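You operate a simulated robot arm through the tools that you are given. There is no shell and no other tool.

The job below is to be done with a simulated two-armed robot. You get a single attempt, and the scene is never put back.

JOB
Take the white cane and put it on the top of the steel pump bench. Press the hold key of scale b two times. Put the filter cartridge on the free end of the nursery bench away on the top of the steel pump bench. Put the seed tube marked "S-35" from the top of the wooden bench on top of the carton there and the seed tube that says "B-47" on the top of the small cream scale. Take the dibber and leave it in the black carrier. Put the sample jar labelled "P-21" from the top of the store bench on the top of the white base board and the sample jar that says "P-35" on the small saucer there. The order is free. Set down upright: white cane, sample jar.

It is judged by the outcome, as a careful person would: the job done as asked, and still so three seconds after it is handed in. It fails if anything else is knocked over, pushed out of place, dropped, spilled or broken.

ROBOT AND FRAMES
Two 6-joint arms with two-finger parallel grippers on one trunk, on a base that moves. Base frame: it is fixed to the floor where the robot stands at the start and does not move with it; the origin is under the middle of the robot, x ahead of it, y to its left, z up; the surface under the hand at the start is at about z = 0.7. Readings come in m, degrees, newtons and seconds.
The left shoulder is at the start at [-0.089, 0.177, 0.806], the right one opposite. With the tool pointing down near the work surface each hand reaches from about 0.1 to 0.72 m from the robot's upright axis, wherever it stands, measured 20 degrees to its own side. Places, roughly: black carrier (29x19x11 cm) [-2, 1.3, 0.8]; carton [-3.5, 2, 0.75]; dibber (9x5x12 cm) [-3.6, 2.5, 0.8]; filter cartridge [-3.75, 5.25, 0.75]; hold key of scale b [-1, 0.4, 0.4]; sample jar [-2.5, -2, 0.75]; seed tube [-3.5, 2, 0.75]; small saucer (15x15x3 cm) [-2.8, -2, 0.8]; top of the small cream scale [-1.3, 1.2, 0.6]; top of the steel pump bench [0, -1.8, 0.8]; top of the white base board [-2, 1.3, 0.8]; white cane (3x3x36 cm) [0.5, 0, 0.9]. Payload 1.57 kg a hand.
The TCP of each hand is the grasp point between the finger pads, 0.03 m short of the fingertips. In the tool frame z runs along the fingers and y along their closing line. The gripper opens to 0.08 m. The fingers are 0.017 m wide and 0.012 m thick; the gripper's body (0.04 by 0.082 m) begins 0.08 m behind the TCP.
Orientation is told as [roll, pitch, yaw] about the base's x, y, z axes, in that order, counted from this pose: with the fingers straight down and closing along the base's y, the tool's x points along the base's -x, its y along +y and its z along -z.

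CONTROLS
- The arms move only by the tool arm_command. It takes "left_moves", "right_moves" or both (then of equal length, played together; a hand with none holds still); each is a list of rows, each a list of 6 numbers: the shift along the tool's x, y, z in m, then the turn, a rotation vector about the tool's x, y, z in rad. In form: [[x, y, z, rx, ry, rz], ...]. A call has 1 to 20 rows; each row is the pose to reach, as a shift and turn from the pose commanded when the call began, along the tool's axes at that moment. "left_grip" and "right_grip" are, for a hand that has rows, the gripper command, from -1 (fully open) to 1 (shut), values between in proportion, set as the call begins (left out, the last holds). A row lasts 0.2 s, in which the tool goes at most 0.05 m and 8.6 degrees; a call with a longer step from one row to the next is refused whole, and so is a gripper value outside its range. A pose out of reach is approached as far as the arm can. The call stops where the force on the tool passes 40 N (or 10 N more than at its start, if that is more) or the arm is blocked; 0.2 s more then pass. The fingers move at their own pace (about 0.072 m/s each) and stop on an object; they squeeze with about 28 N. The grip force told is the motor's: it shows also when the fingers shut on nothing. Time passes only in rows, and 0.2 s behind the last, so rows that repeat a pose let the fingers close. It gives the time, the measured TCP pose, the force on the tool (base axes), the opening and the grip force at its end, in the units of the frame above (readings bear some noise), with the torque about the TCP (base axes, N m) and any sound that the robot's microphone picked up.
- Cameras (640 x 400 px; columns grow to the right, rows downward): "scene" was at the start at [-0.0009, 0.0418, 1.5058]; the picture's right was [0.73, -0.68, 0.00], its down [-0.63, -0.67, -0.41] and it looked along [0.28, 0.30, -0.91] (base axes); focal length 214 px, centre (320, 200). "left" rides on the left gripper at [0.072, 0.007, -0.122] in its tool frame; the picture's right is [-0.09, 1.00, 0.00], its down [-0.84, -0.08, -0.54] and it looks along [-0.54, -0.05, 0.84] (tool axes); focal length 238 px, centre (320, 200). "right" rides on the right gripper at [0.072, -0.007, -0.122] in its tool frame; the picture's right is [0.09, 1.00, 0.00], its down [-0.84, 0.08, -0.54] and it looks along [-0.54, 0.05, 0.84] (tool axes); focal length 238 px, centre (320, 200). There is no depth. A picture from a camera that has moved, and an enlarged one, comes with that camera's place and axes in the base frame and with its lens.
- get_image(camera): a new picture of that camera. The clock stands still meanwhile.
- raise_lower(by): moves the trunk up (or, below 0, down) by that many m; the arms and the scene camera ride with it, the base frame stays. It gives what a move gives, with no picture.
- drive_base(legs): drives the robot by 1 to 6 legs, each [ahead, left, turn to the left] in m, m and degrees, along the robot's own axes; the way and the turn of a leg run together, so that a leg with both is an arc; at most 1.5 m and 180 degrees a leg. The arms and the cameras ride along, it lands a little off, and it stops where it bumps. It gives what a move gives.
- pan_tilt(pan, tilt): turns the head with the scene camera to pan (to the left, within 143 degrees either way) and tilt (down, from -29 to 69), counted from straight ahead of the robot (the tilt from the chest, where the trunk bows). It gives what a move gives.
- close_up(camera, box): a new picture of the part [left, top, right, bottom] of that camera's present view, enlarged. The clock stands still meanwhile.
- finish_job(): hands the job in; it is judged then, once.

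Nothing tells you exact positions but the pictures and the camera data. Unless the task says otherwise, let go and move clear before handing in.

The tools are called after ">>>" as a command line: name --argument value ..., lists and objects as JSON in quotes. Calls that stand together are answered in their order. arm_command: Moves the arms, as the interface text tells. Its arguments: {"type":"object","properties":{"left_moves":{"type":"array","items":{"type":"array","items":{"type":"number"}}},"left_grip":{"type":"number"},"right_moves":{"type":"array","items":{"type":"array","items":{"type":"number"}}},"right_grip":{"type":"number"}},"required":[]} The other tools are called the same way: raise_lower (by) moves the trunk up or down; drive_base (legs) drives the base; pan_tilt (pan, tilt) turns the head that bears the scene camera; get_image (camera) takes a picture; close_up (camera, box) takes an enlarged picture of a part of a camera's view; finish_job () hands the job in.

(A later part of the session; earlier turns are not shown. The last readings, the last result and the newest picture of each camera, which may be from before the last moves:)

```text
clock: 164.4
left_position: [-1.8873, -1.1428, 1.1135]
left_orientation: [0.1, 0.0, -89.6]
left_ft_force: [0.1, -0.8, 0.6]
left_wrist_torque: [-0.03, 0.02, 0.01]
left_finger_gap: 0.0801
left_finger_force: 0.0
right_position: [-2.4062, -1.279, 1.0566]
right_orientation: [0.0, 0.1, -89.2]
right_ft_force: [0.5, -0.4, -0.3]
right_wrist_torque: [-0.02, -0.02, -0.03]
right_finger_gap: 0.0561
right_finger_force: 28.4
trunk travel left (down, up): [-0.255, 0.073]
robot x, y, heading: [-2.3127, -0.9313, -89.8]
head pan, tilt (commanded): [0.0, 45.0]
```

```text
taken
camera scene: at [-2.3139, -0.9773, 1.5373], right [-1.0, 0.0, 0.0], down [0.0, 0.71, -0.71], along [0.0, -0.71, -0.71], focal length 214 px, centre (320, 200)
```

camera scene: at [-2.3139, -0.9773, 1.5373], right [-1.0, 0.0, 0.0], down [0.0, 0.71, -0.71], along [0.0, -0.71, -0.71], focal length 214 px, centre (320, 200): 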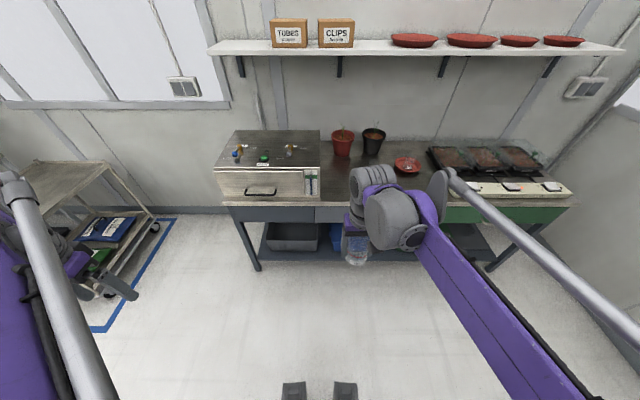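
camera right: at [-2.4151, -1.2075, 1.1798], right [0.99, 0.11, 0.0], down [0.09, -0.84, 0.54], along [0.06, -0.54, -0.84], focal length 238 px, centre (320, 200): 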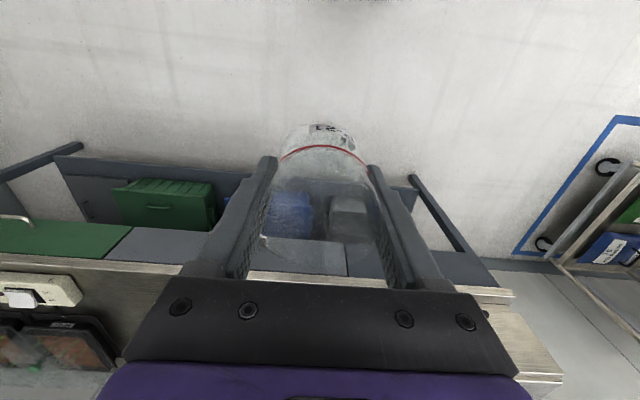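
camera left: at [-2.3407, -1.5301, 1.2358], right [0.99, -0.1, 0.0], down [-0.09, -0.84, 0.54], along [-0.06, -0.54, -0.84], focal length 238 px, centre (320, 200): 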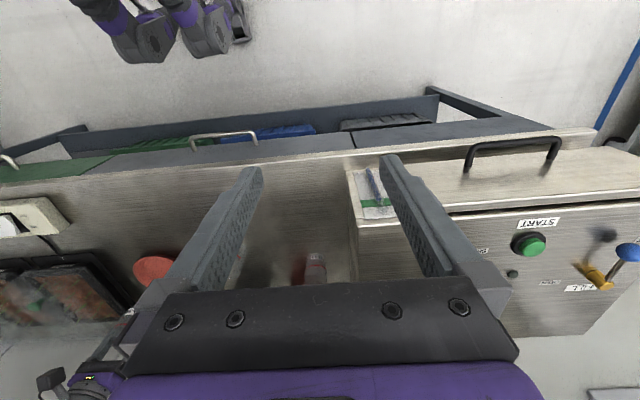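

P-21 is secure. I'll slide right into line with the back aisle, turn to face +x and look along the aisle.

>>> drive_base --legs '[[0, -0.45, 0], [0, 0, 90]]'

>>> pan_tilt --pan 60 --tilt 35

>>> get_image --camera "scene"

>>> pan_tilt --pan 110 --tilt 35

>>> get_image --camera "scene"

```text
clock: 172.8
left_position: [-2.5637, -0.5105, 1.1135]
left_orientation: [-0.1, 0.0, 0.6]
left_ft_force: [-0.4, 0.4, 0.4]
left_wrist_torque: [0.0, -0.02, 0.01]
left_finger_gap: 0.0801
left_finger_force: 0.0
right_position: [-2.4254, -1.0291, 1.0563]
right_orientation: [0.2, 0.0, 1.2]
right_ft_force: [0.3, -0.4, -0.6]
right_wrist_torque: [0.02, -0.04, -0.02]
right_finger_gap: 0.0554
right_finger_force: 28.2
trunk travel left (down, up): [-0.255, 0.073]
robot x, y, heading: [-2.7688, -0.941, 0.6]
head pan, tilt (commanded): [0.0, 45.0]
```

```text
clock: 174.1
left_position: [-2.564, -0.5097, 1.1138]
left_orientation: [0.0, 0.0, 0.5]
left_ft_force: [0.4, -0.3, 0.6]
left_wrist_torque: [0.0, 0.01, 0.02]
left_finger_gap: 0.0798
left_finger_force: 0.0
right_position: [-2.4245, -1.0296, 1.0564]
right_orientation: [0.1, -0.1, 1.2]
right_ft_force: [0.0, -0.8, -0.4]
right_wrist_torque: [-0.02, 0.02, -0.03]
right_finger_gap: 0.0552
right_finger_force: 27.7
trunk travel left (down, up): [-0.255, 0.073]
robot x, y, heading: [-2.7692, -0.9396, 1.0]
head pan, tilt (commanded): [60.0, 35.0]
```

```text
taken
camera scene: at [-2.7674, -0.863, 1.5521], right [0.87, -0.49, 0.0], down [-0.28, -0.5, -0.82], along [0.4, 0.71, -0.57], focal length 214 px, centre (320, 200)
```

scene: 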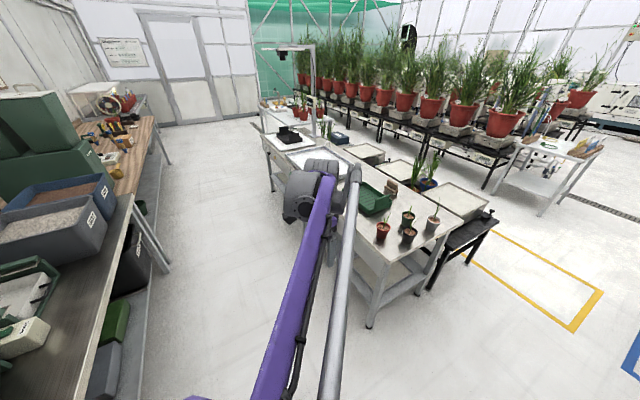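

```text
clock: 175.2
left_position: [-2.5639, -0.5108, 1.1135]
left_orientation: [0.0, 0.1, 0.6]
left_ft_force: [0.2, 0.5, -0.6]
left_wrist_torque: [0.0, 0.02, 0.01]
left_finger_gap: 0.08
left_finger_force: 0.1
right_position: [-2.4256, -1.0312, 1.0563]
right_orientation: [0.1, 0.0, 1.1]
right_ft_force: [-0.2, -0.2, -1.1]
right_wrist_torque: [0.03, 0.03, -0.03]
right_finger_gap: 0.0554
right_finger_force: 28.0
trunk travel left (down, up): [-0.255, 0.073]
robot x, y, heading: [-2.7677, -0.938, 0.6]
head pan, tilt (commanded): [110.0, 35.0]
```

```text
taken
camera scene: at [-2.8416, -0.8573, 1.5521], right [0.94, 0.35, 0.0], down [0.2, -0.54, -0.82], along [-0.29, 0.77, -0.57], focal length 214 px, centre (320, 200)
```

scene: 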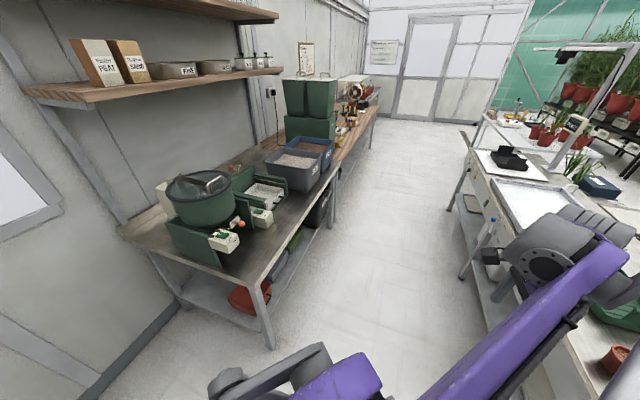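

The aisle is clear. I'll slide along it to stand behind the white board on the middle bench.

>>> drive_base --legs '[[0, 1.0, -0.6], [0, 0.95, 0]]'

>>> pan_tilt --pan 0 --tilt 45

>>> get_image --camera "scene"

>>> get_image --camera "right"

>>> get_image --camera "left"

```text
clock: 192.7
left_position: [-2.5625, 1.4402, 1.1135]
left_orientation: [0.0, 0.1, -0.4]
left_ft_force: [-0.6, -0.3, -0.4]
left_wrist_torque: [-0.01, 0.01, 0.01]
left_finger_gap: 0.0801
left_finger_force: 0.0
right_position: [-2.4328, 0.9195, 1.0566]
right_orientation: [0.1, 0.0, 0.1]
right_ft_force: [0.3, -0.4, -0.2]
right_wrist_torque: [0.03, 0.0, 0.03]
right_finger_gap: 0.0542
right_finger_force: 27.8
trunk travel left (down, up): [-0.255, 0.073]
robot x, y, heading: [-2.7788, 1.0164, -0.4]
head pan, tilt (commanded): [110.0, 35.0]
```

```text
clock: 194.5
left_position: [-2.5613, 1.4416, 1.1139]
left_orientation: [-0.1, 0.0, -0.5]
left_ft_force: [-0.2, 0.6, 0.9]
left_wrist_torque: [0.0, 0.0, -0.01]
left_finger_gap: 0.08
left_finger_force: 0.0
right_position: [-2.434, 0.9191, 1.0562]
right_orientation: [0.0, 0.0, 0.0]
right_ft_force: [-0.5, -0.6, -0.1]
right_wrist_torque: [-0.01, 0.0, 0.02]
right_finger_gap: 0.0541
right_finger_force: 28.1
trunk travel left (down, up): [-0.255, 0.073]
robot x, y, heading: [-2.7747, 1.0133, -0.7]
head pan, tilt (commanded): [0.0, 45.0]
```

```text
taken
camera scene: at [-2.7363, 1.0159, 1.5373], right [-0.01, -1.0, 0.0], down [-0.71, 0.01, -0.71], along [0.71, -0.01, -0.71], focal length 214 px, centre (320, 200)
```

scene: 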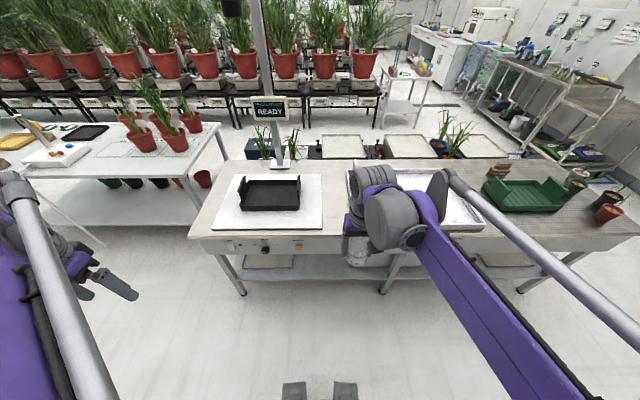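

```text
taken
camera right: at [-2.5052, 0.9117, 1.1797], right [-0.09, 1.0, 0.0], down [0.84, 0.08, 0.54], along [0.54, 0.05, -0.84], focal length 238 px, centre (320, 200)
```

right: 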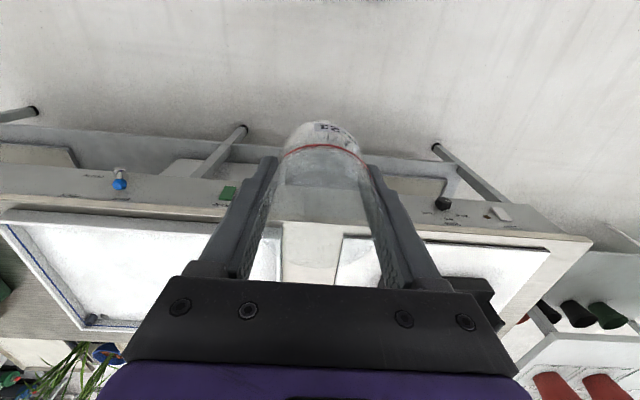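

```text
taken
camera left: at [-2.6347, 1.4471, 1.2357], right [0.1, 0.99, 0.0], down [0.84, -0.09, 0.54], along [0.54, -0.06, -0.84], focal length 238 px, centre (320, 200)
```

left: 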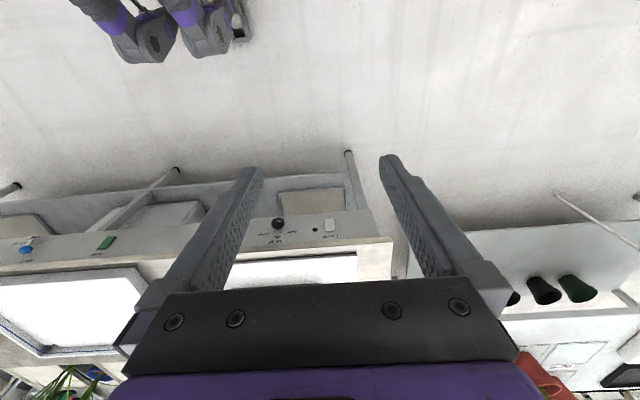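

The board lies at x -2.16…-1.76, y 1.0…1.5, with the black carrier on it; a free strip about 10 cm wide runs along its near side and right side. I'll drive closer and place P-21 at the near right corner, about (-2.095, 1.055).

>>> drive_base --legs '[[0.15, 0.1, 0.6]]'

>>> close_up --camera "scene" --box '[200, 150, 400, 275]'

>>> get_image --camera "right"

>>> get_image --camera "left"

```text
clock: 196.1
left_position: [-2.4165, 1.5414, 1.1137]
left_orientation: [0.0, 0.0, 0.1]
left_ft_force: [0.4, 0.1, 0.2]
left_wrist_torque: [-0.03, 0.0, 0.0]
left_finger_gap: 0.0798
left_finger_force: 0.0
right_position: [-2.2811, 1.0199, 1.0586]
right_orientation: [0.1, 0.0, 0.6]
right_ft_force: [-0.2, -0.3, -0.2]
right_wrist_torque: [-0.01, 0.01, 0.02]
right_finger_gap: 0.0542
right_finger_force: 28.2
trunk travel left (down, up): [-0.255, 0.073]
robot x, y, heading: [-2.6198, 1.1171, 0.0]
head pan, tilt (commanded): [0.0, 45.0]
```

```text
3.20 times, centred on (300, 212) of scene
camera zoom: at [-2.5858, 1.1144, 1.5372], right [0.0, -1.0, 0.0], down [-0.71, 0.0, -0.71], along [0.71, 0.0, -0.71], focal length 686 px, centre (384, 160)
```

zoom: 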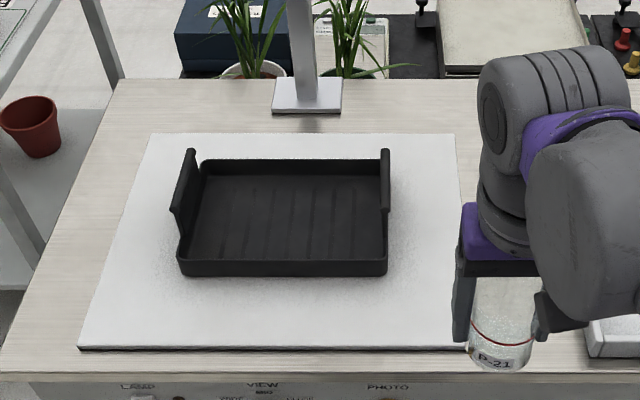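

```text
taken
camera right: at [-2.3537, 1.0125, 1.1796], right [-0.1, 0.99, 0.0], down [0.84, 0.09, 0.54], along [0.54, 0.06, -0.84], focal length 238 px, centre (320, 200)
```

right: 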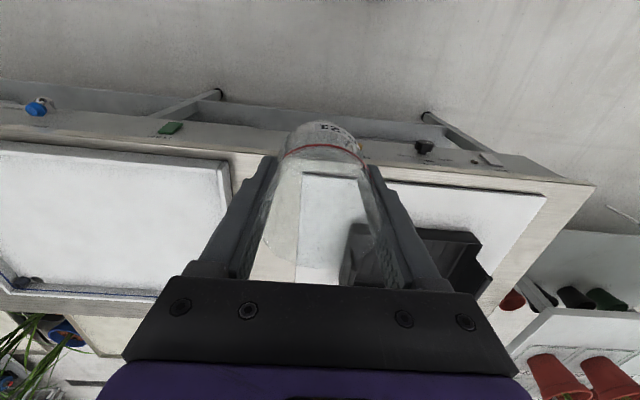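

```text
taken
camera left: at [-2.4888, 1.5465, 1.2356], right [0.09, 1.0, 0.0], down [0.84, -0.08, 0.54], along [0.54, -0.05, -0.84], focal length 238 px, centre (320, 200)
```

left: 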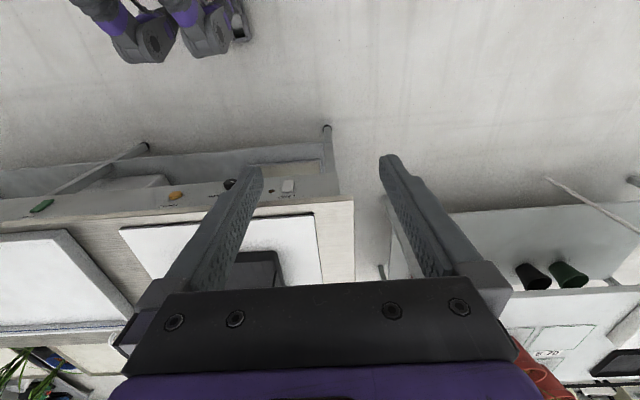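

I'll extend the hand over the near right corner of the board, keeping height, and then check.

>>> arm_command --right_moves '[[-0.045, 0.007, 0, 0, 0, 0], [-0.09, 0.014, 0, 0, 0, 0], [-0.135, 0.021, 0.01, 0, 0, 0], [-0.175, 0.028, 0.03, 0, 0, 0], [-0.202, 0.035, 0.06, 0, 0, 0], [-0.202, 0.035, 0.1, 0, 0, 0], [-0.202, 0.035, 0.13, 0, 0, 0]]'

>>> close_up --camera "scene" --box '[200, 150, 400, 275]'

>>> get_image --camera "right"

>>> get_image --camera "left"

```text
clock: 197.7
left_position: [-2.4155, 1.5415, 1.1135]
left_orientation: [-0.1, 0.0, 0.1]
left_ft_force: [-0.2, -1.2, -0.2]
left_wrist_torque: [-0.02, 0.03, 0.01]
left_finger_gap: 0.0799
left_finger_force: 0.1
right_position: [-2.081, 1.0575, 0.9271]
right_orientation: [0.2, 0.0, 0.6]
right_ft_force: [0.4, 0.1, -0.3]
right_wrist_torque: [0.0, 0.0, -0.01]
right_finger_gap: 0.054
right_finger_force: 28.1
trunk travel left (down, up): [-0.255, 0.073]
robot x, y, heading: [-2.6284, 1.1163, 0.5]
head pan, tilt (commanded): [0.0, 45.0]
```

```text
3.20 times, centred on (300, 212) of scene
camera zoom: at [-2.5855, 1.1144, 1.5373], right [0.0, -1.0, 0.0], down [-0.71, 0.0, -0.71], along [0.71, 0.0, -0.71], focal length 686 px, centre (384, 160)
```

zoom: 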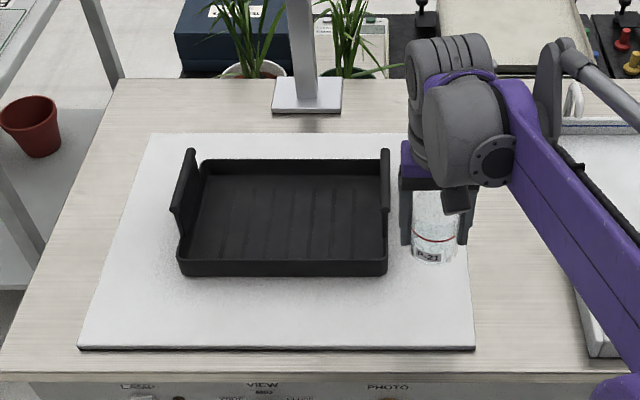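

```text
taken
camera right: at [-2.1523, 1.0503, 1.0498], right [-0.1, 0.99, 0.0], down [0.84, 0.09, 0.54], along [0.54, 0.06, -0.84], focal length 238 px, centre (320, 200)
```

right: 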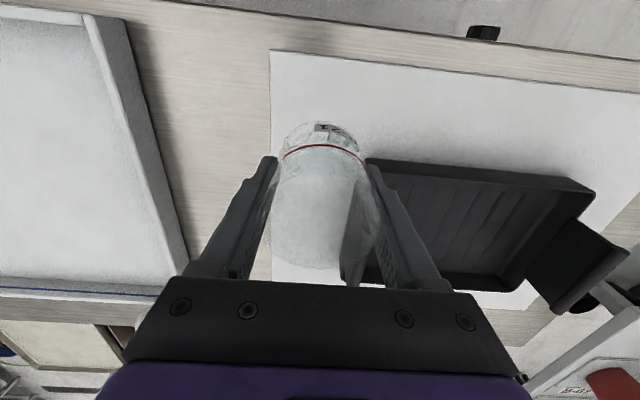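

```text
taken
camera left: at [-2.4885, 1.5465, 1.2356], right [0.09, 1.0, 0.0], down [0.84, -0.08, 0.54], along [0.54, -0.05, -0.84], focal length 238 px, centre (320, 200)
```

left: 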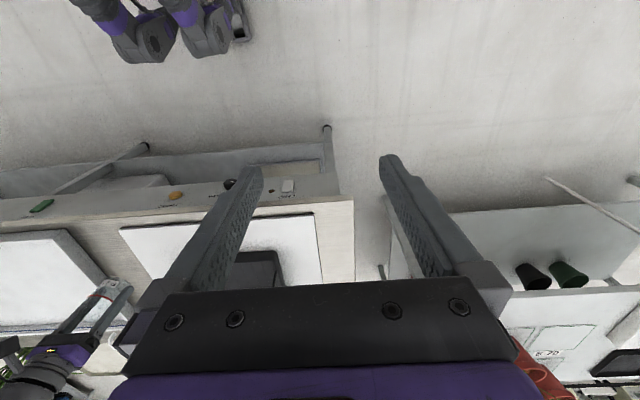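

The jar is above the free corner of the board. I'll lower it, slowing before contact.

>>> arm_command --right_moves '[[0.003, -0.001, 0.035, 0, 0, 0], [0.003, -0.001, 0.07, 0, 0, 0], [0.003, -0.001, 0.1, 0, 0, 0], [0.003, -0.001, 0.1, 0, 0, 0]]'

>>> close_up --camera "scene" --box '[270, 170, 390, 265]'

>>> close_up --camera "left" --box '[0, 230, 260, 400]'

```text
clock: 198.7
left_position: [-2.416, 1.5406, 1.1134]
left_orientation: [0.0, 0.0, 0.1]
left_ft_force: [-0.6, -0.6, 0.6]
left_wrist_torque: [0.04, -0.02, 0.02]
left_finger_gap: 0.0798
left_finger_force: 0.0
right_position: [-2.0842, 1.056, 0.827]
right_orientation: [0.1, 0.0, 0.6]
right_ft_force: [0.5, -0.3, -1.7]
right_wrist_torque: [-0.04, -0.02, -0.04]
right_finger_gap: 0.0537
right_finger_force: 28.0
trunk travel left (down, up): [-0.255, 0.073]
robot x, y, heading: [-2.6268, 1.1158, 0.1]
head pan, tilt (commanded): [0.0, 45.0]
```

```text
4.21 times, centred on (330, 218) of scene
camera zoom: at [-2.5863, 1.1142, 1.5373], right [0.0, -1.0, 0.0], down [-0.71, 0.0, -0.71], along [0.71, 0.0, -0.71], focal length 903 px, centre (278, 126)
```

zoom: 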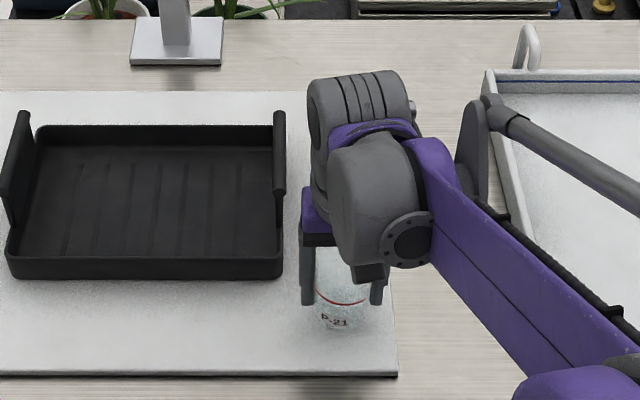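

```text
2.35 times, centred on (130, 315) of left
camera zoom: at [-2.4892, 1.5464, 1.2357], right [0.09, 1.0, 0.0], down [0.84, -0.08, 0.54], along [0.54, -0.05, -0.84], focal length 561 px, centre (767, -71)
```

zoom: 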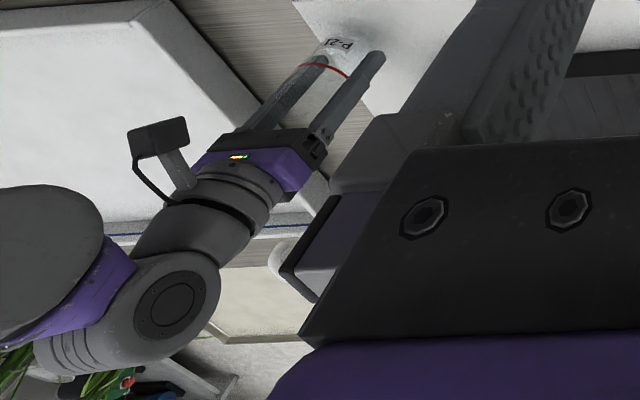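

>>> arm_command --right_moves '[[0, 0, 0.005, 0, 0, 0], [0, 0, 0.01, 0, 0, 0], [0, 0, 0.014, 0, 0, 0]]'

>>> arm_command --right_moves '[[0, 0, 0.002, 0, 0, 0], [0, 0, 0.004, 0, 0, 0]]'

```text
clock: 199.5
left_position: [-2.4155, 1.5413, 1.1132]
left_orientation: [-0.1, 0.0, 0.2]
left_ft_force: [0.0, -0.4, 0.8]
left_wrist_torque: [0.0, 0.01, 0.01]
left_finger_gap: 0.0799
left_finger_force: 0.0
right_position: [-2.0841, 1.0563, 0.8122]
right_orientation: [0.1, 0.0, 0.7]
right_ft_force: [0.4, -0.1, -1.0]
right_wrist_torque: [-0.04, -0.03, -0.02]
right_finger_gap: 0.0538
right_finger_force: 28.1
trunk travel left (down, up): [-0.255, 0.073]
robot x, y, heading: [-2.6247, 1.1141, 0.3]
head pan, tilt (commanded): [0.0, 45.0]
```

```text
clock: 200.1
left_position: [-2.4167, 1.5415, 1.1151]
left_orientation: [0.0, 0.0, 0.1]
left_ft_force: [-0.5, -0.1, -0.4]
left_wrist_torque: [0.03, 0.0, -0.01]
left_finger_gap: 0.0803
left_finger_force: 0.0
right_position: [-2.0839, 1.057, 0.81]
right_orientation: [0.1, 0.0, 0.7]
right_ft_force: [1.4, 0.5, 5.0]
right_wrist_torque: [-0.06, -0.04, 0.06]
right_finger_gap: 0.054
right_finger_force: 27.8
trunk travel left (down, up): [-0.255, 0.073]
robot x, y, heading: [-2.6236, 1.1136, 0.1]
head pan, tilt (commanded): [0.0, 45.0]
```

Contact felt (5 N). I'll release and rise.

>>> arm_command --right_moves '[[0, 0, -0.001, 0, 0, 0], [0, 0, -0.001, 0, 0, 0], [0, 0, -0.001, 0, 0, 0]]' --right_grip -0.75

>>> arm_command --right_moves '[[0, 0, -0.02, 0, 0, 0], [0, 0, -0.05, 0, 0, 0], [0, 0, -0.09, 0, 0, 0], [0, 0, -0.13, 0, 0, 0], [0.03, 0, -0.16, 0, 0, 0]]'

>>> close_up --camera "right" --box '[220, 60, 440, 240]'

>>> close_up --camera "scene" --box '[200, 150, 400, 275]'

```text
clock: 200.9
left_position: [-2.4167, 1.5409, 1.1145]
left_orientation: [0.0, 0.0, 0.0]
left_ft_force: [-0.1, -1.1, 0.2]
left_wrist_torque: [0.0, 0.0, 0.01]
left_finger_gap: 0.08
left_finger_force: 0.0
right_position: [-2.0832, 1.0567, 0.8097]
right_orientation: [0.1, -0.1, 0.6]
right_ft_force: [-0.2, 0.5, -0.2]
right_wrist_torque: [0.02, 0.0, 0.01]
right_finger_gap: 0.0698
right_finger_force: 0.0
trunk travel left (down, up): [-0.255, 0.073]
robot x, y, heading: [-2.6261, 1.1139, 0.0]
head pan, tilt (commanded): [0.0, 45.0]
```

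```text
clock: 202.1
left_position: [-2.4189, 1.5417, 1.1135]
left_orientation: [0.0, -0.1, 0.1]
left_ft_force: [-0.9, 0.9, -0.4]
left_wrist_torque: [-0.04, -0.02, 0.02]
left_finger_gap: 0.08
left_finger_force: 0.1
right_position: [-2.1132, 1.0576, 0.9686]
right_orientation: [0.1, -0.1, 0.7]
right_ft_force: [0.3, 0.3, 1.2]
right_wrist_torque: [-0.01, -0.02, -0.04]
right_finger_gap: 0.0699
right_finger_force: 0.1
trunk travel left (down, up): [-0.255, 0.073]
robot x, y, heading: [-2.6263, 1.1134, 0.2]
head pan, tilt (commanded): [0.0, 45.0]
```

```text
2.22 times, centred on (330, 150) of right
camera zoom: at [-2.1852, 1.0494, 1.0918], right [-0.1, 0.99, 0.0], down [0.84, 0.09, 0.54], along [0.54, 0.06, -0.84], focal length 530 px, centre (298, 311)
```

zoom: 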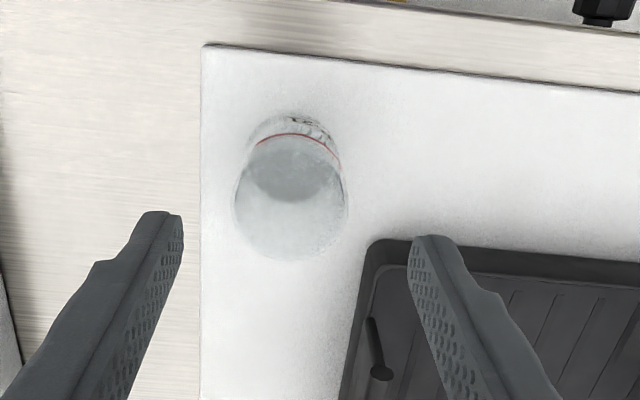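

```text
3.20 times, centred on (300, 212) of scene
camera zoom: at [-2.5882, 1.1142, 1.5373], right [0.0, -1.0, 0.0], down [-0.71, 0.0, -0.71], along [0.71, 0.0, -0.71], focal length 686 px, centre (384, 160)
```

zoom: 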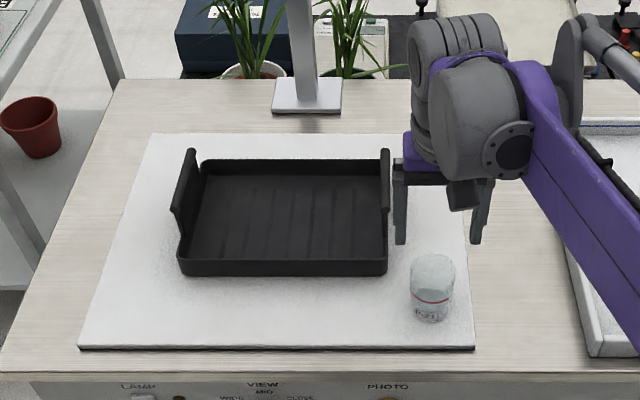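

P-21 stands on the board. Now I'll retract, back off and slide further along the aisle to the wooden bench, then turn to face it.

>>> arm_command --right_moves '[[0.04, 0, -0.03, 0, 0, 0], [0.08, 0, -0.06, 0, 0, 0], [0.12, 0, -0.09, 0, 0, 0], [0.16, 0, -0.1, 0, 0, 0], [0.2, 0, -0.1, 0, 0, 0], [0.24, 0, -0.1, 0, 0, 0]]' --right_grip -1

>>> drive_base --legs '[[-0.12, 0, 0], [0, 0.9, 0]]'

>>> pan_tilt --pan 140 --tilt 35

>>> get_image --camera "scene"

>>> pan_tilt --pan -140 --tilt 35

>>> get_image --camera "scene"

```text
clock: 203.5
left_position: [-2.4163, 1.5418, 1.1138]
left_orientation: [-0.1, -0.1, 0.1]
left_ft_force: [0.5, -0.4, 0.2]
left_wrist_torque: [0.0, 0.0, 0.01]
left_finger_gap: 0.0801
left_finger_force: 0.1
right_position: [-2.3548, 1.0534, 1.0695]
right_orientation: [0.1, -0.1, 0.7]
right_ft_force: [0.6, 0.8, -0.1]
right_wrist_torque: [0.01, -0.02, -0.01]
right_finger_gap: 0.08
right_finger_force: 0.1
trunk travel left (down, up): [-0.255, 0.073]
robot x, y, heading: [-2.6256, 1.1146, 0.3]
head pan, tilt (commanded): [0.0, 45.0]
```

```text
clock: 212.6
left_position: [-2.5321, 2.4442, 1.1138]
left_orientation: [0.1, -0.1, -0.2]
left_ft_force: [0.1, -0.7, 0.2]
left_wrist_torque: [0.0, 0.0, -0.01]
left_finger_gap: 0.08
left_finger_force: 0.0
right_position: [-2.4713, 1.957, 1.0694]
right_orientation: [0.1, 0.0, 0.3]
right_ft_force: [0.6, -0.3, 0.8]
right_wrist_torque: [0.0, -0.02, 0.03]
right_finger_gap: 0.0804
right_finger_force: 0.0
trunk travel left (down, up): [-0.255, 0.073]
robot x, y, heading: [-2.7451, 2.0178, -0.1]
head pan, tilt (commanded): [0.0, 45.0]
```

```text
clock: 214.8
left_position: [-2.5313, 2.4439, 1.1131]
left_orientation: [0.0, 0.0, -0.3]
left_ft_force: [0.4, 0.1, 0.0]
left_wrist_torque: [0.01, -0.01, 0.04]
left_finger_gap: 0.0799
left_finger_force: 0.0
right_position: [-2.4711, 1.9569, 1.0704]
right_orientation: [0.0, 0.1, 0.3]
right_ft_force: [-0.6, -1.6, 1.1]
right_wrist_torque: [0.02, 0.0, -0.06]
right_finger_gap: 0.0799
right_finger_force: 0.0
trunk travel left (down, up): [-0.255, 0.073]
robot x, y, heading: [-2.7419, 2.0212, -0.2]
head pan, tilt (commanded): [140.0, 35.0]
```

```text
taken
camera scene: at [-2.852, 2.0757, 1.5521], right [0.65, 0.76, 0.0], down [0.44, -0.37, -0.82], along [-0.62, 0.53, -0.57], focal length 214 px, centre (320, 200)
```

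scene: 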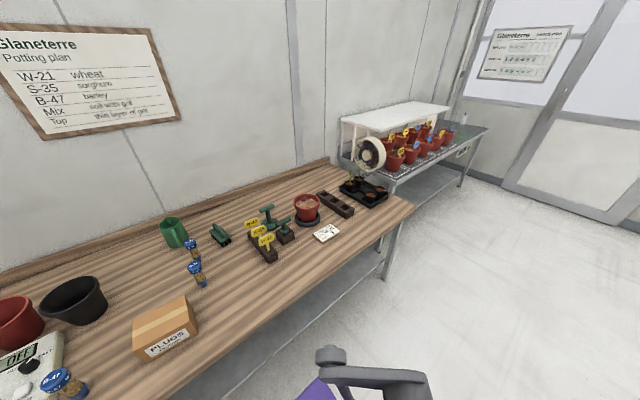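

```text
clock: 218.7
left_position: [-2.5309, 2.4435, 1.1134]
left_orientation: [0.1, 0.1, -0.3]
left_ft_force: [-0.3, 0.0, 0.2]
left_wrist_torque: [0.0, -0.02, 0.01]
left_finger_gap: 0.0799
left_finger_force: 0.0
right_position: [-2.4707, 1.9577, 1.0692]
right_orientation: [0.1, 0.0, 0.3]
right_ft_force: [-1.2, -1.0, 0.2]
right_wrist_torque: [-0.01, 0.01, 0.03]
right_finger_gap: 0.08
right_finger_force: 0.0
trunk travel left (down, up): [-0.255, 0.073]
robot x, y, heading: [-2.7409, 2.0217, -0.5]
head pan, tilt (commanded): [-140.0, 35.0]
```

```text
taken
camera scene: at [-2.8525, 1.9625, 1.5521], right [-0.64, 0.77, 0.0], down [0.44, 0.37, -0.82], along [-0.63, -0.52, -0.57], focal length 214 px, centre (320, 200)
```

scene: 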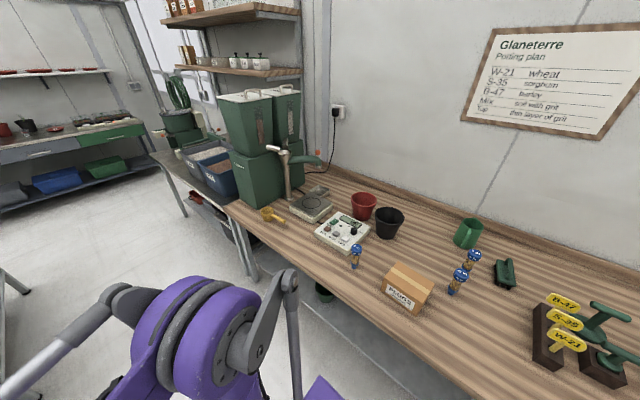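

The wooden bench has three blue-capped seed tubes, the PLUGS carton, yellow tags and green T-handled tools. I'll turn to face it and zoom in.

>>> drive_base --legs '[[0, 0, 180]]'

>>> pan_tilt --pan 0 --tilt 40

>>> get_image --camera "scene"

>>> close_up --camera "scene" --box '[160, 150, 360, 275]'

>>> close_up --camera "scene" --box '[330, 140, 530, 265]'

```text
clock: 226.3
left_position: [-2.9757, 1.6059, 1.1141]
left_orientation: [0.0, 0.0, 176.9]
left_ft_force: [-0.1, 0.2, 0.7]
left_wrist_torque: [0.0, -0.01, 0.0]
left_finger_gap: 0.08
left_finger_force: 0.0
right_position: [-3.0123, 2.0971, 1.0695]
right_orientation: [0.2, -0.1, 177.6]
right_ft_force: [-0.8, 0.3, -0.4]
right_wrist_torque: [-0.01, 0.0, 0.03]
right_finger_gap: 0.0798
right_finger_force: 0.2
trunk travel left (down, up): [-0.255, 0.073]
robot x, y, heading: [-2.741, 2.0164, 176.9]
head pan, tilt (commanded): [-140.0, 35.0]
```

```text
clock: 228.6
left_position: [-2.9748, 1.6062, 1.1139]
left_orientation: [0.0, 0.0, 176.8]
left_ft_force: [-0.1, -0.7, 0.1]
left_wrist_torque: [0.02, 0.01, 0.01]
left_finger_gap: 0.0801
left_finger_force: 0.0
right_position: [-3.0115, 2.0953, 1.0693]
right_orientation: [0.0, 0.0, 177.6]
right_ft_force: [0.3, 0.5, 0.5]
right_wrist_torque: [0.02, 0.01, 0.0]
right_finger_gap: 0.0798
right_finger_force: 0.0
trunk travel left (down, up): [-0.255, 0.073]
robot x, y, heading: [-2.7452, 2.02, 176.8]
head pan, tilt (commanded): [0.0, 40.0]
```

```text
taken
camera scene: at [-2.7886, 2.0209, 1.5445], right [0.05, 1.0, 0.0], down [0.64, -0.03, -0.77], along [-0.77, 0.04, -0.64], focal length 214 px, centre (320, 200)
```

scene: 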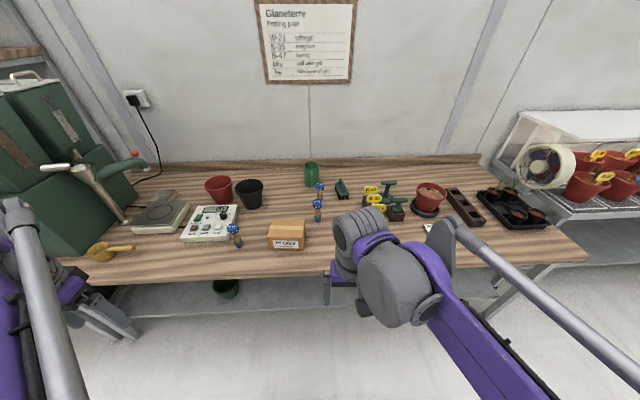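

```text
3.20 times, centred on (260, 212) of scene
camera zoom: at [-2.7886, 2.0209, 1.5445], right [0.05, 1.0, 0.0], down [0.64, -0.03, -0.77], along [-0.77, 0.04, -0.64], focal length 686 px, centre (512, 160)
```

zoom: 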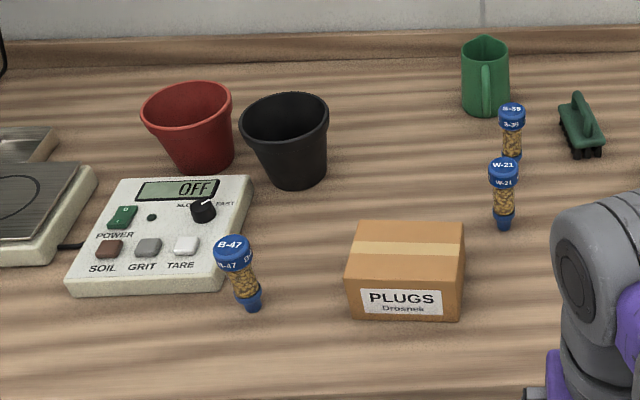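

```text
3.20 times, centred on (430, 202) of scene
camera zoom: at [-2.7886, 2.0209, 1.5445], right [0.05, 1.0, 0.0], down [0.64, -0.03, -0.77], along [-0.77, 0.04, -0.64], focal length 686 px, centre (-32, 192)
```

zoom: 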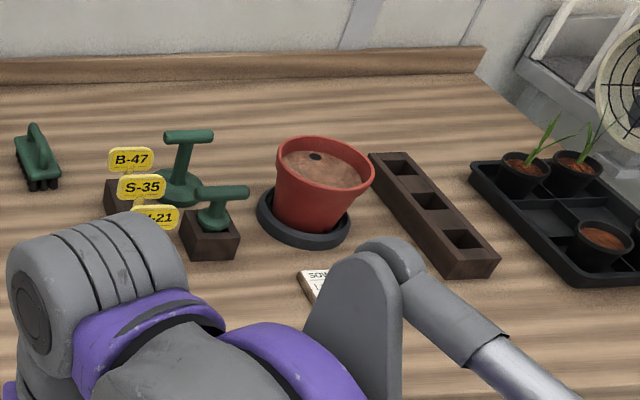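

I see tubes B-47 (left, near the small scale), W-21 and behind it S-35, the PLUGS carton, and green T-handled tools further right. I'll drive closer and view with the hand cameras.

>>> drive_base --legs '[[0.2, 0, 3.2]]'

>>> pan_tilt --pan 0 --tilt 48

>>> get_image --camera "scene"

>>> get_image --camera "right"

>>> get_image --camera "left"

```text
clock: 230.2
left_position: [-3.1502, 1.5992, 1.1142]
left_orientation: [0.0, 0.0, -179.7]
left_ft_force: [-1.1, -0.8, 0.1]
left_wrist_torque: [0.01, -0.02, 0.0]
left_finger_gap: 0.0799
left_finger_force: 0.0
right_position: [-3.2159, 2.0849, 1.069]
right_orientation: [0.1, 0.0, -179.0]
right_ft_force: [-0.7, 0.5, 1.2]
right_wrist_torque: [0.02, 0.0, 0.03]
right_finger_gap: 0.0799
right_finger_force: 0.0
trunk travel left (down, up): [-0.255, 0.073]
robot x, y, heading: [-2.9437, 2.0242, -179.6]
head pan, tilt (commanded): [0.0, 40.0]
```

```text
clock: 230.9
left_position: [-3.1496, 1.5982, 1.1143]
left_orientation: [0.0, 0.0, -179.7]
left_ft_force: [-0.1, 0.8, -0.2]
left_wrist_torque: [0.01, 0.0, 0.04]
left_finger_gap: 0.0799
left_finger_force: 0.0
right_position: [-3.2161, 2.0839, 1.0694]
right_orientation: [0.0, 0.0, -179.2]
right_ft_force: [0.0, 0.0, -0.3]
right_wrist_torque: [-0.03, 0.03, 0.0]
right_finger_gap: 0.0798
right_finger_force: 0.1
trunk travel left (down, up): [-0.255, 0.073]
robot x, y, heading: [-2.9423, 2.0269, -179.5]
head pan, tilt (commanded): [0.0, 48.0]
```

```text
taken
camera scene: at [-2.9831, 2.023, 1.5331], right [-0.01, 1.0, 0.0], down [0.74, 0.0, -0.67], along [-0.67, 0.0, -0.74], focal length 214 px, centre (320, 200)
```

scene: 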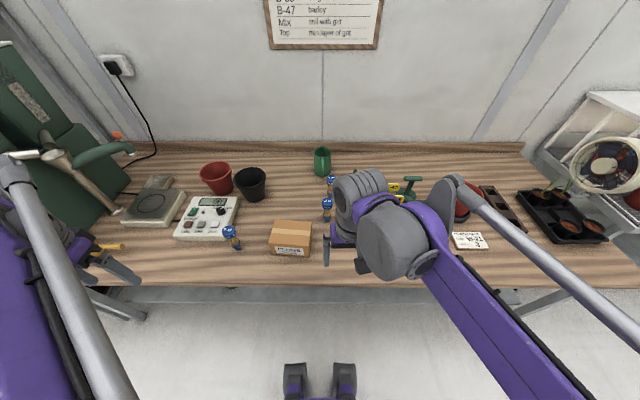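

```text
taken
camera right: at [-3.145, 2.0926, 1.1921], right [0.11, -0.99, 0.0], down [-0.84, -0.09, 0.54], along [-0.54, -0.06, -0.84], focal length 238 px, centre (320, 200)
```

right: 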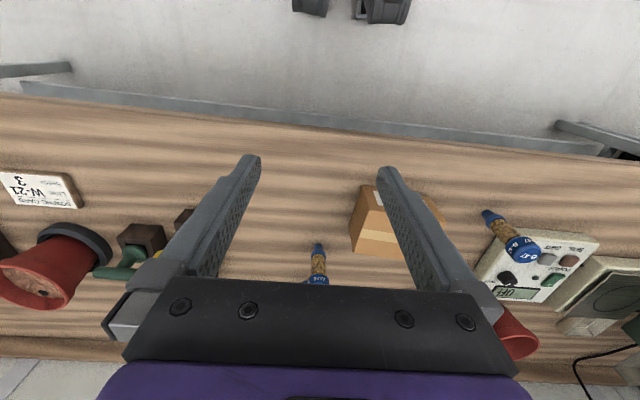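

```text
taken
camera left: at [-3.0791, 1.5906, 1.2357], right [-0.09, -1.0, 0.0], down [-0.84, 0.07, 0.54], along [-0.54, 0.05, -0.84], focal length 238 px, centre (320, 200)
```

left: 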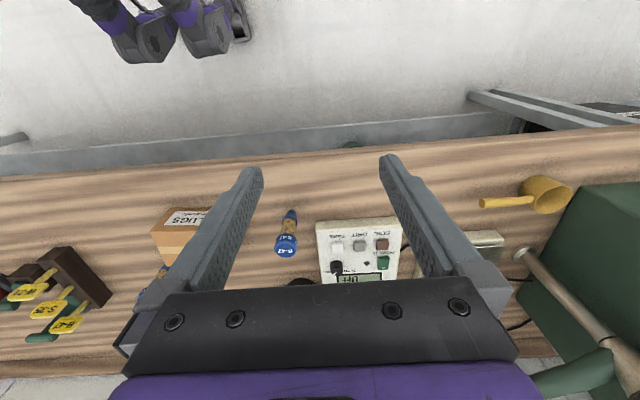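

I'll zoom on the tubes with each camera.

>>> close_up --camera "left" --box '[240, 190, 340, 270]'

>>> close_up --camera "right" --box '[460, 190, 560, 280]'

>>> close_up --camera "scene" --box '[200, 165, 360, 275]'

>>> close_up --camera "right" --box '[270, 180, 450, 290]'

```text
5.00 times, centred on (290, 230) of left
camera zoom: at [-3.0791, 1.5906, 1.2357], right [-0.09, -1.0, 0.0], down [-0.84, 0.07, 0.54], along [-0.54, 0.05, -0.84], focal length 1192 px, centre (470, 50)
```

zoom: 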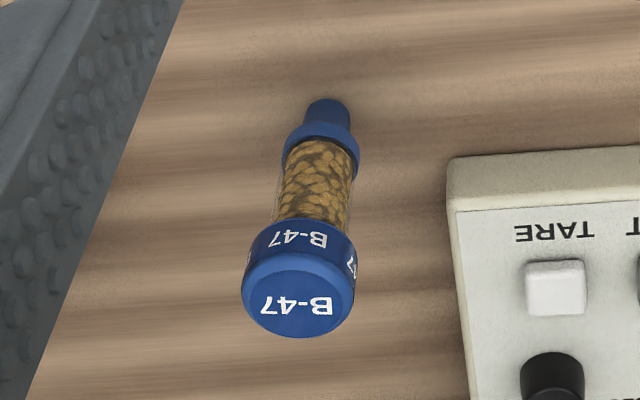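

```text
4.44 times, centred on (510, 235) of right
camera zoom: at [-3.145, 2.0926, 1.1921], right [0.11, -0.99, 0.0], down [-0.84, -0.09, 0.54], along [-0.54, -0.06, -0.84], focal length 1059 px, centre (-524, 44)
```

zoom: 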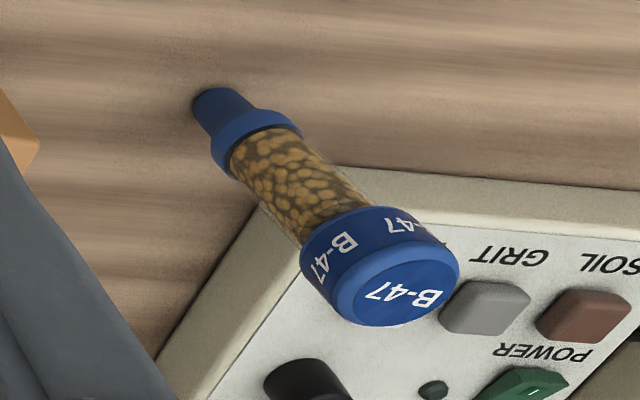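

```text
3.64 times, centred on (280, 220) of scene
camera zoom: at [-2.9831, 2.023, 1.5331], right [-0.01, 1.0, 0.0], down [0.74, 0.0, -0.67], along [-0.67, 0.0, -0.74], focal length 780 px, centre (466, 127)
```

zoom: 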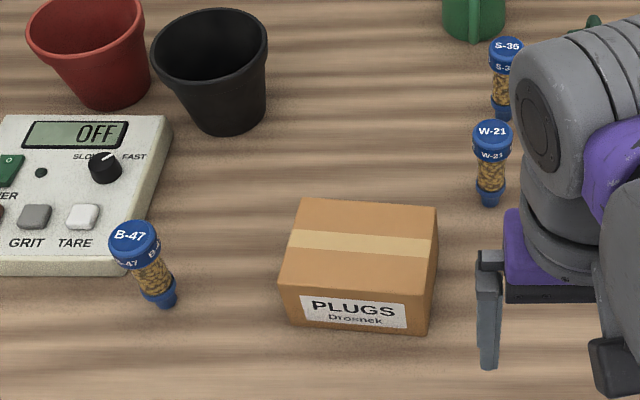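

```text
3.56 times, centred on (360, 235) of right
camera zoom: at [-3.145, 2.0926, 1.1921], right [0.11, -0.99, 0.0], down [-0.84, -0.09, 0.54], along [-0.54, -0.06, -0.84], focal length 848 px, centre (178, 76)
```

zoom: 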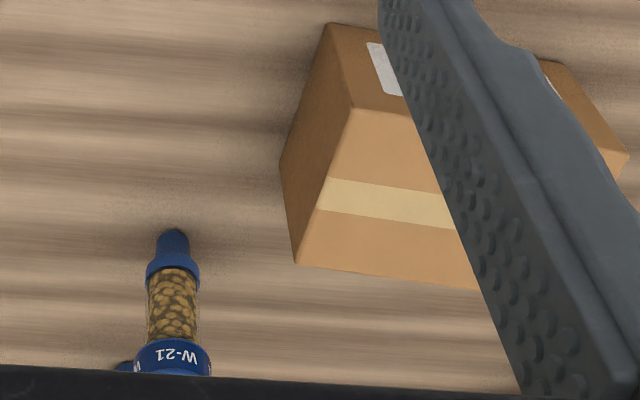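

Triangulated: B-47 at (-3.417, 1.690) with top z≈0.886, S-35 at about (-3.70, 2.068), carton top center about (-3.44, 1.909), bench z≈0.76. S-35 is far, so I'll move closer and tilt the right hand forward ~25° to extend reach.

>>> drive_base --legs '[[0.055, 0.105, -0.5]]'

>>> arm_command --right_moves '[[-0.03, 0, -0.01, 0, -0.14, 0], [-0.06, 0, -0.02, 0, -0.28, 0], [-0.09, 0, -0.03, 0, -0.42, 0]]'

>>> get_image --camera "right"

>>> get_image --camera "scene"

```text
clock: 232.4
left_position: [-3.2091, 1.4951, 1.1144]
left_orientation: [0.0, 0.0, 179.9]
left_ft_force: [-0.5, -0.1, -0.3]
left_wrist_torque: [-0.01, -0.01, -0.01]
left_finger_gap: 0.0798
left_finger_force: 0.1
right_position: [-3.2717, 1.9828, 1.069]
right_orientation: [0.1, 0.0, -179.5]
right_ft_force: [-0.3, -0.4, -0.3]
right_wrist_torque: [-0.02, -0.02, 0.01]
right_finger_gap: 0.08
right_finger_force: 0.1
trunk travel left (down, up): [-0.255, 0.073]
robot x, y, heading: [-2.9976, 1.9193, 180.0]
head pan, tilt (commanded): [0.0, 48.0]
```

```text
clock: 233.2
left_position: [-3.2082, 1.4944, 1.1135]
left_orientation: [0.0, 0.0, 179.9]
left_ft_force: [0.9, 0.8, 1.1]
left_wrist_torque: [0.0, 0.02, -0.02]
left_finger_gap: 0.08
left_finger_force: 0.0
right_position: [-3.3611, 1.9807, 1.1004]
right_orientation: [0.1, -24.2, -179.6]
right_ft_force: [-0.3, 0.7, -0.9]
right_wrist_torque: [0.0, -0.01, 0.02]
right_finger_gap: 0.0799
right_finger_force: 0.1
trunk travel left (down, up): [-0.255, 0.073]
robot x, y, heading: [-2.997, 1.9186, 180.0]
head pan, tilt (commanded): [0.0, 48.0]
```

```text
taken
camera right: at [-3.2457, 1.9888, 1.1829], right [0.09, -1.0, -0.04], down [-0.54, -0.08, 0.84], along [-0.84, -0.06, -0.55], focal length 238 px, centre (320, 200)
```

right: 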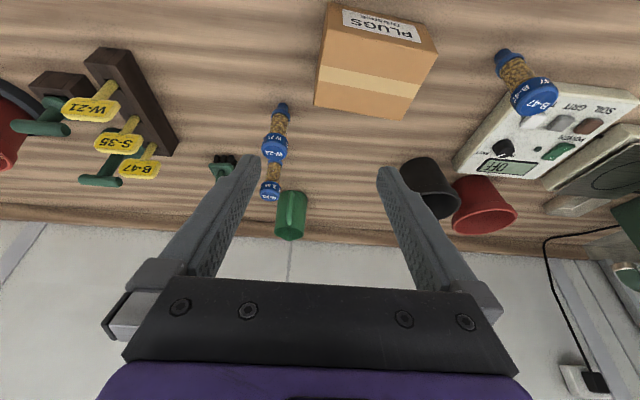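

```text
taken
camera scene: at [-3.0376, 1.919, 1.5331], right [0.0, 1.0, 0.0], down [0.74, 0.0, -0.67], along [-0.67, 0.0, -0.74], focal length 214 px, centre (320, 200)
```

scene: 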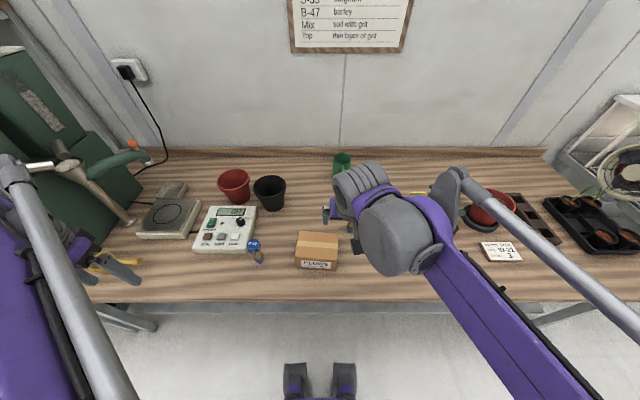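

>>> close_up --camera "right" --box '[220, 90, 340, 250]'

>>> close_up --camera "right" --box '[20, 30, 220, 200]'

>>> close_up --camera "right" --box '[290, 0, 450, 130]'

```text
2.50 times, centred on (280, 170) of right
camera zoom: at [-3.2457, 1.9888, 1.1829], right [0.09, -1.0, -0.04], down [-0.54, -0.08, 0.84], along [-0.84, -0.06, -0.55], focal length 596 px, centre (420, 275)
```

zoom: 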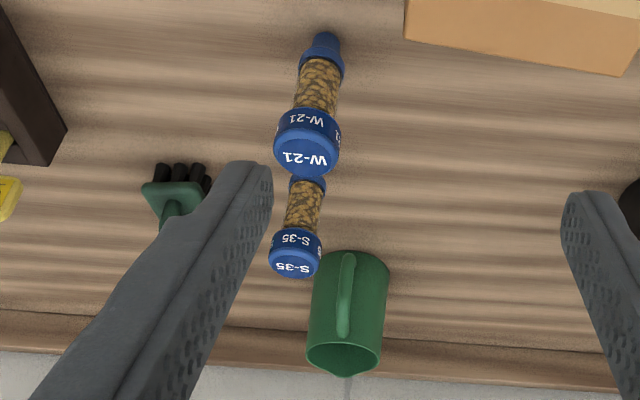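

```text
2.35 times, centred on (120, 115) of right
camera zoom: at [-3.2457, 1.9888, 1.1829], right [0.09, -1.0, -0.04], down [-0.54, -0.08, 0.84], along [-0.84, -0.06, -0.55], focal length 561 px, centre (791, 400)
```

zoom: 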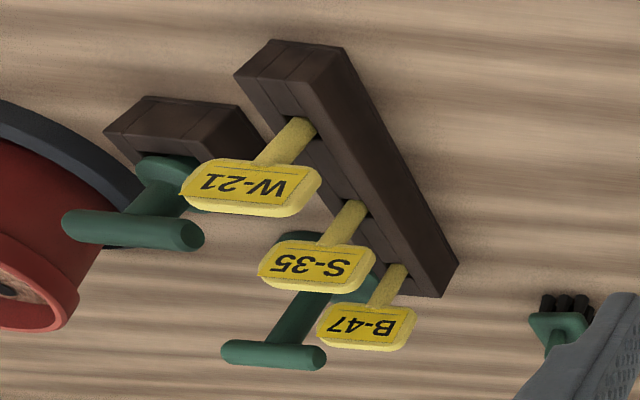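

```text
3.08 times, centred on (370, 65) of right
camera zoom: at [-3.2457, 1.9888, 1.1829], right [0.09, -1.0, -0.04], down [-0.54, -0.08, 0.84], along [-0.84, -0.06, -0.55], focal length 733 px, centre (166, 615)
```

zoom: 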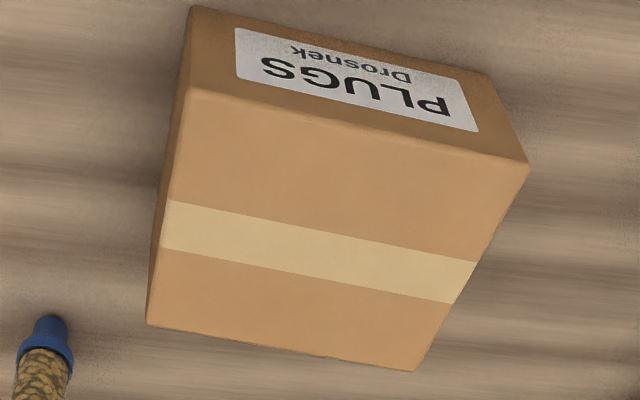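

S-35 is at (-3.699, 2.069), top z≈0.886. I'll hover the tilted hand above it and verify.

>>> arm_command --right_moves '[[-0.0326, -0.0113, 0.0304, 0, 0, 0], [-0.0651, -0.0226, 0.0608, 0, 0, 0], [-0.0977, -0.0339, 0.0912, 0, 0, 0], [-0.1303, -0.0452, 0.1216, 0, 0, 0], [-0.1628, -0.0565, 0.152, 0, 0, 0], [-0.1954, -0.0678, 0.1824, 0, 0, 0], [-0.2279, -0.0791, 0.2128, 0, 0, 0], [-0.2605, -0.0904, 0.2432, 0, 0, 0], [-0.2605, -0.0904, 0.2432, 0, 0, 0]]'

>>> get_image --camera "right"

>>> close_up --camera "scene" --box '[290, 130, 420, 260]'

```text
clock: 235.2
left_position: [-3.2066, 1.4945, 1.1143]
left_orientation: [0.0, -0.1, 179.9]
left_ft_force: [0.1, 0.8, 0.0]
left_wrist_torque: [0.01, -0.02, 0.02]
left_finger_gap: 0.0801
left_finger_force: 0.1
right_position: [-3.6982, 2.0678, 0.9815]
right_orientation: [0.1, -24.1, -179.5]
right_ft_force: [-0.1, -0.5, 0.5]
right_wrist_torque: [0.0, 0.0, -0.03]
right_finger_gap: 0.0799
right_finger_force: 0.1
trunk travel left (down, up): [-0.255, 0.073]
robot x, y, heading: [-2.9941, 1.9227, 179.6]
head pan, tilt (commanded): [0.0, 48.0]
```

```text
taken
camera right: at [-3.5829, 2.0759, 1.0649], right [0.09, -0.99, -0.04], down [-0.54, -0.08, 0.84], along [-0.84, -0.06, -0.55], focal length 238 px, centre (320, 200)
```

right: 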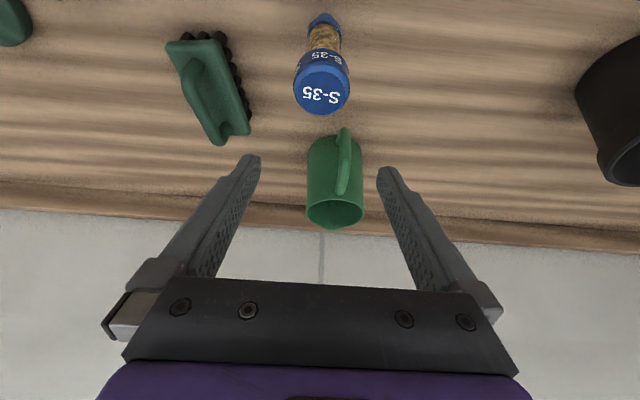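

```text
3.08 times, centred on (355, 195) of scene
camera zoom: at [-3.0361, 1.9187, 1.5331], right [0.0, 1.0, 0.0], down [0.74, 0.0, -0.67], along [-0.67, 0.0, -0.74], focal length 660 px, centre (212, 215)
```

zoom: 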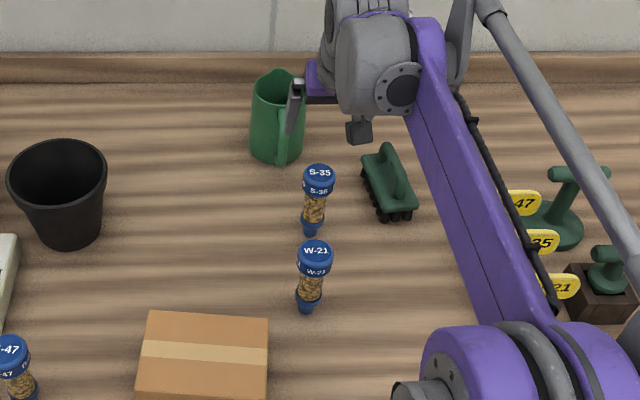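

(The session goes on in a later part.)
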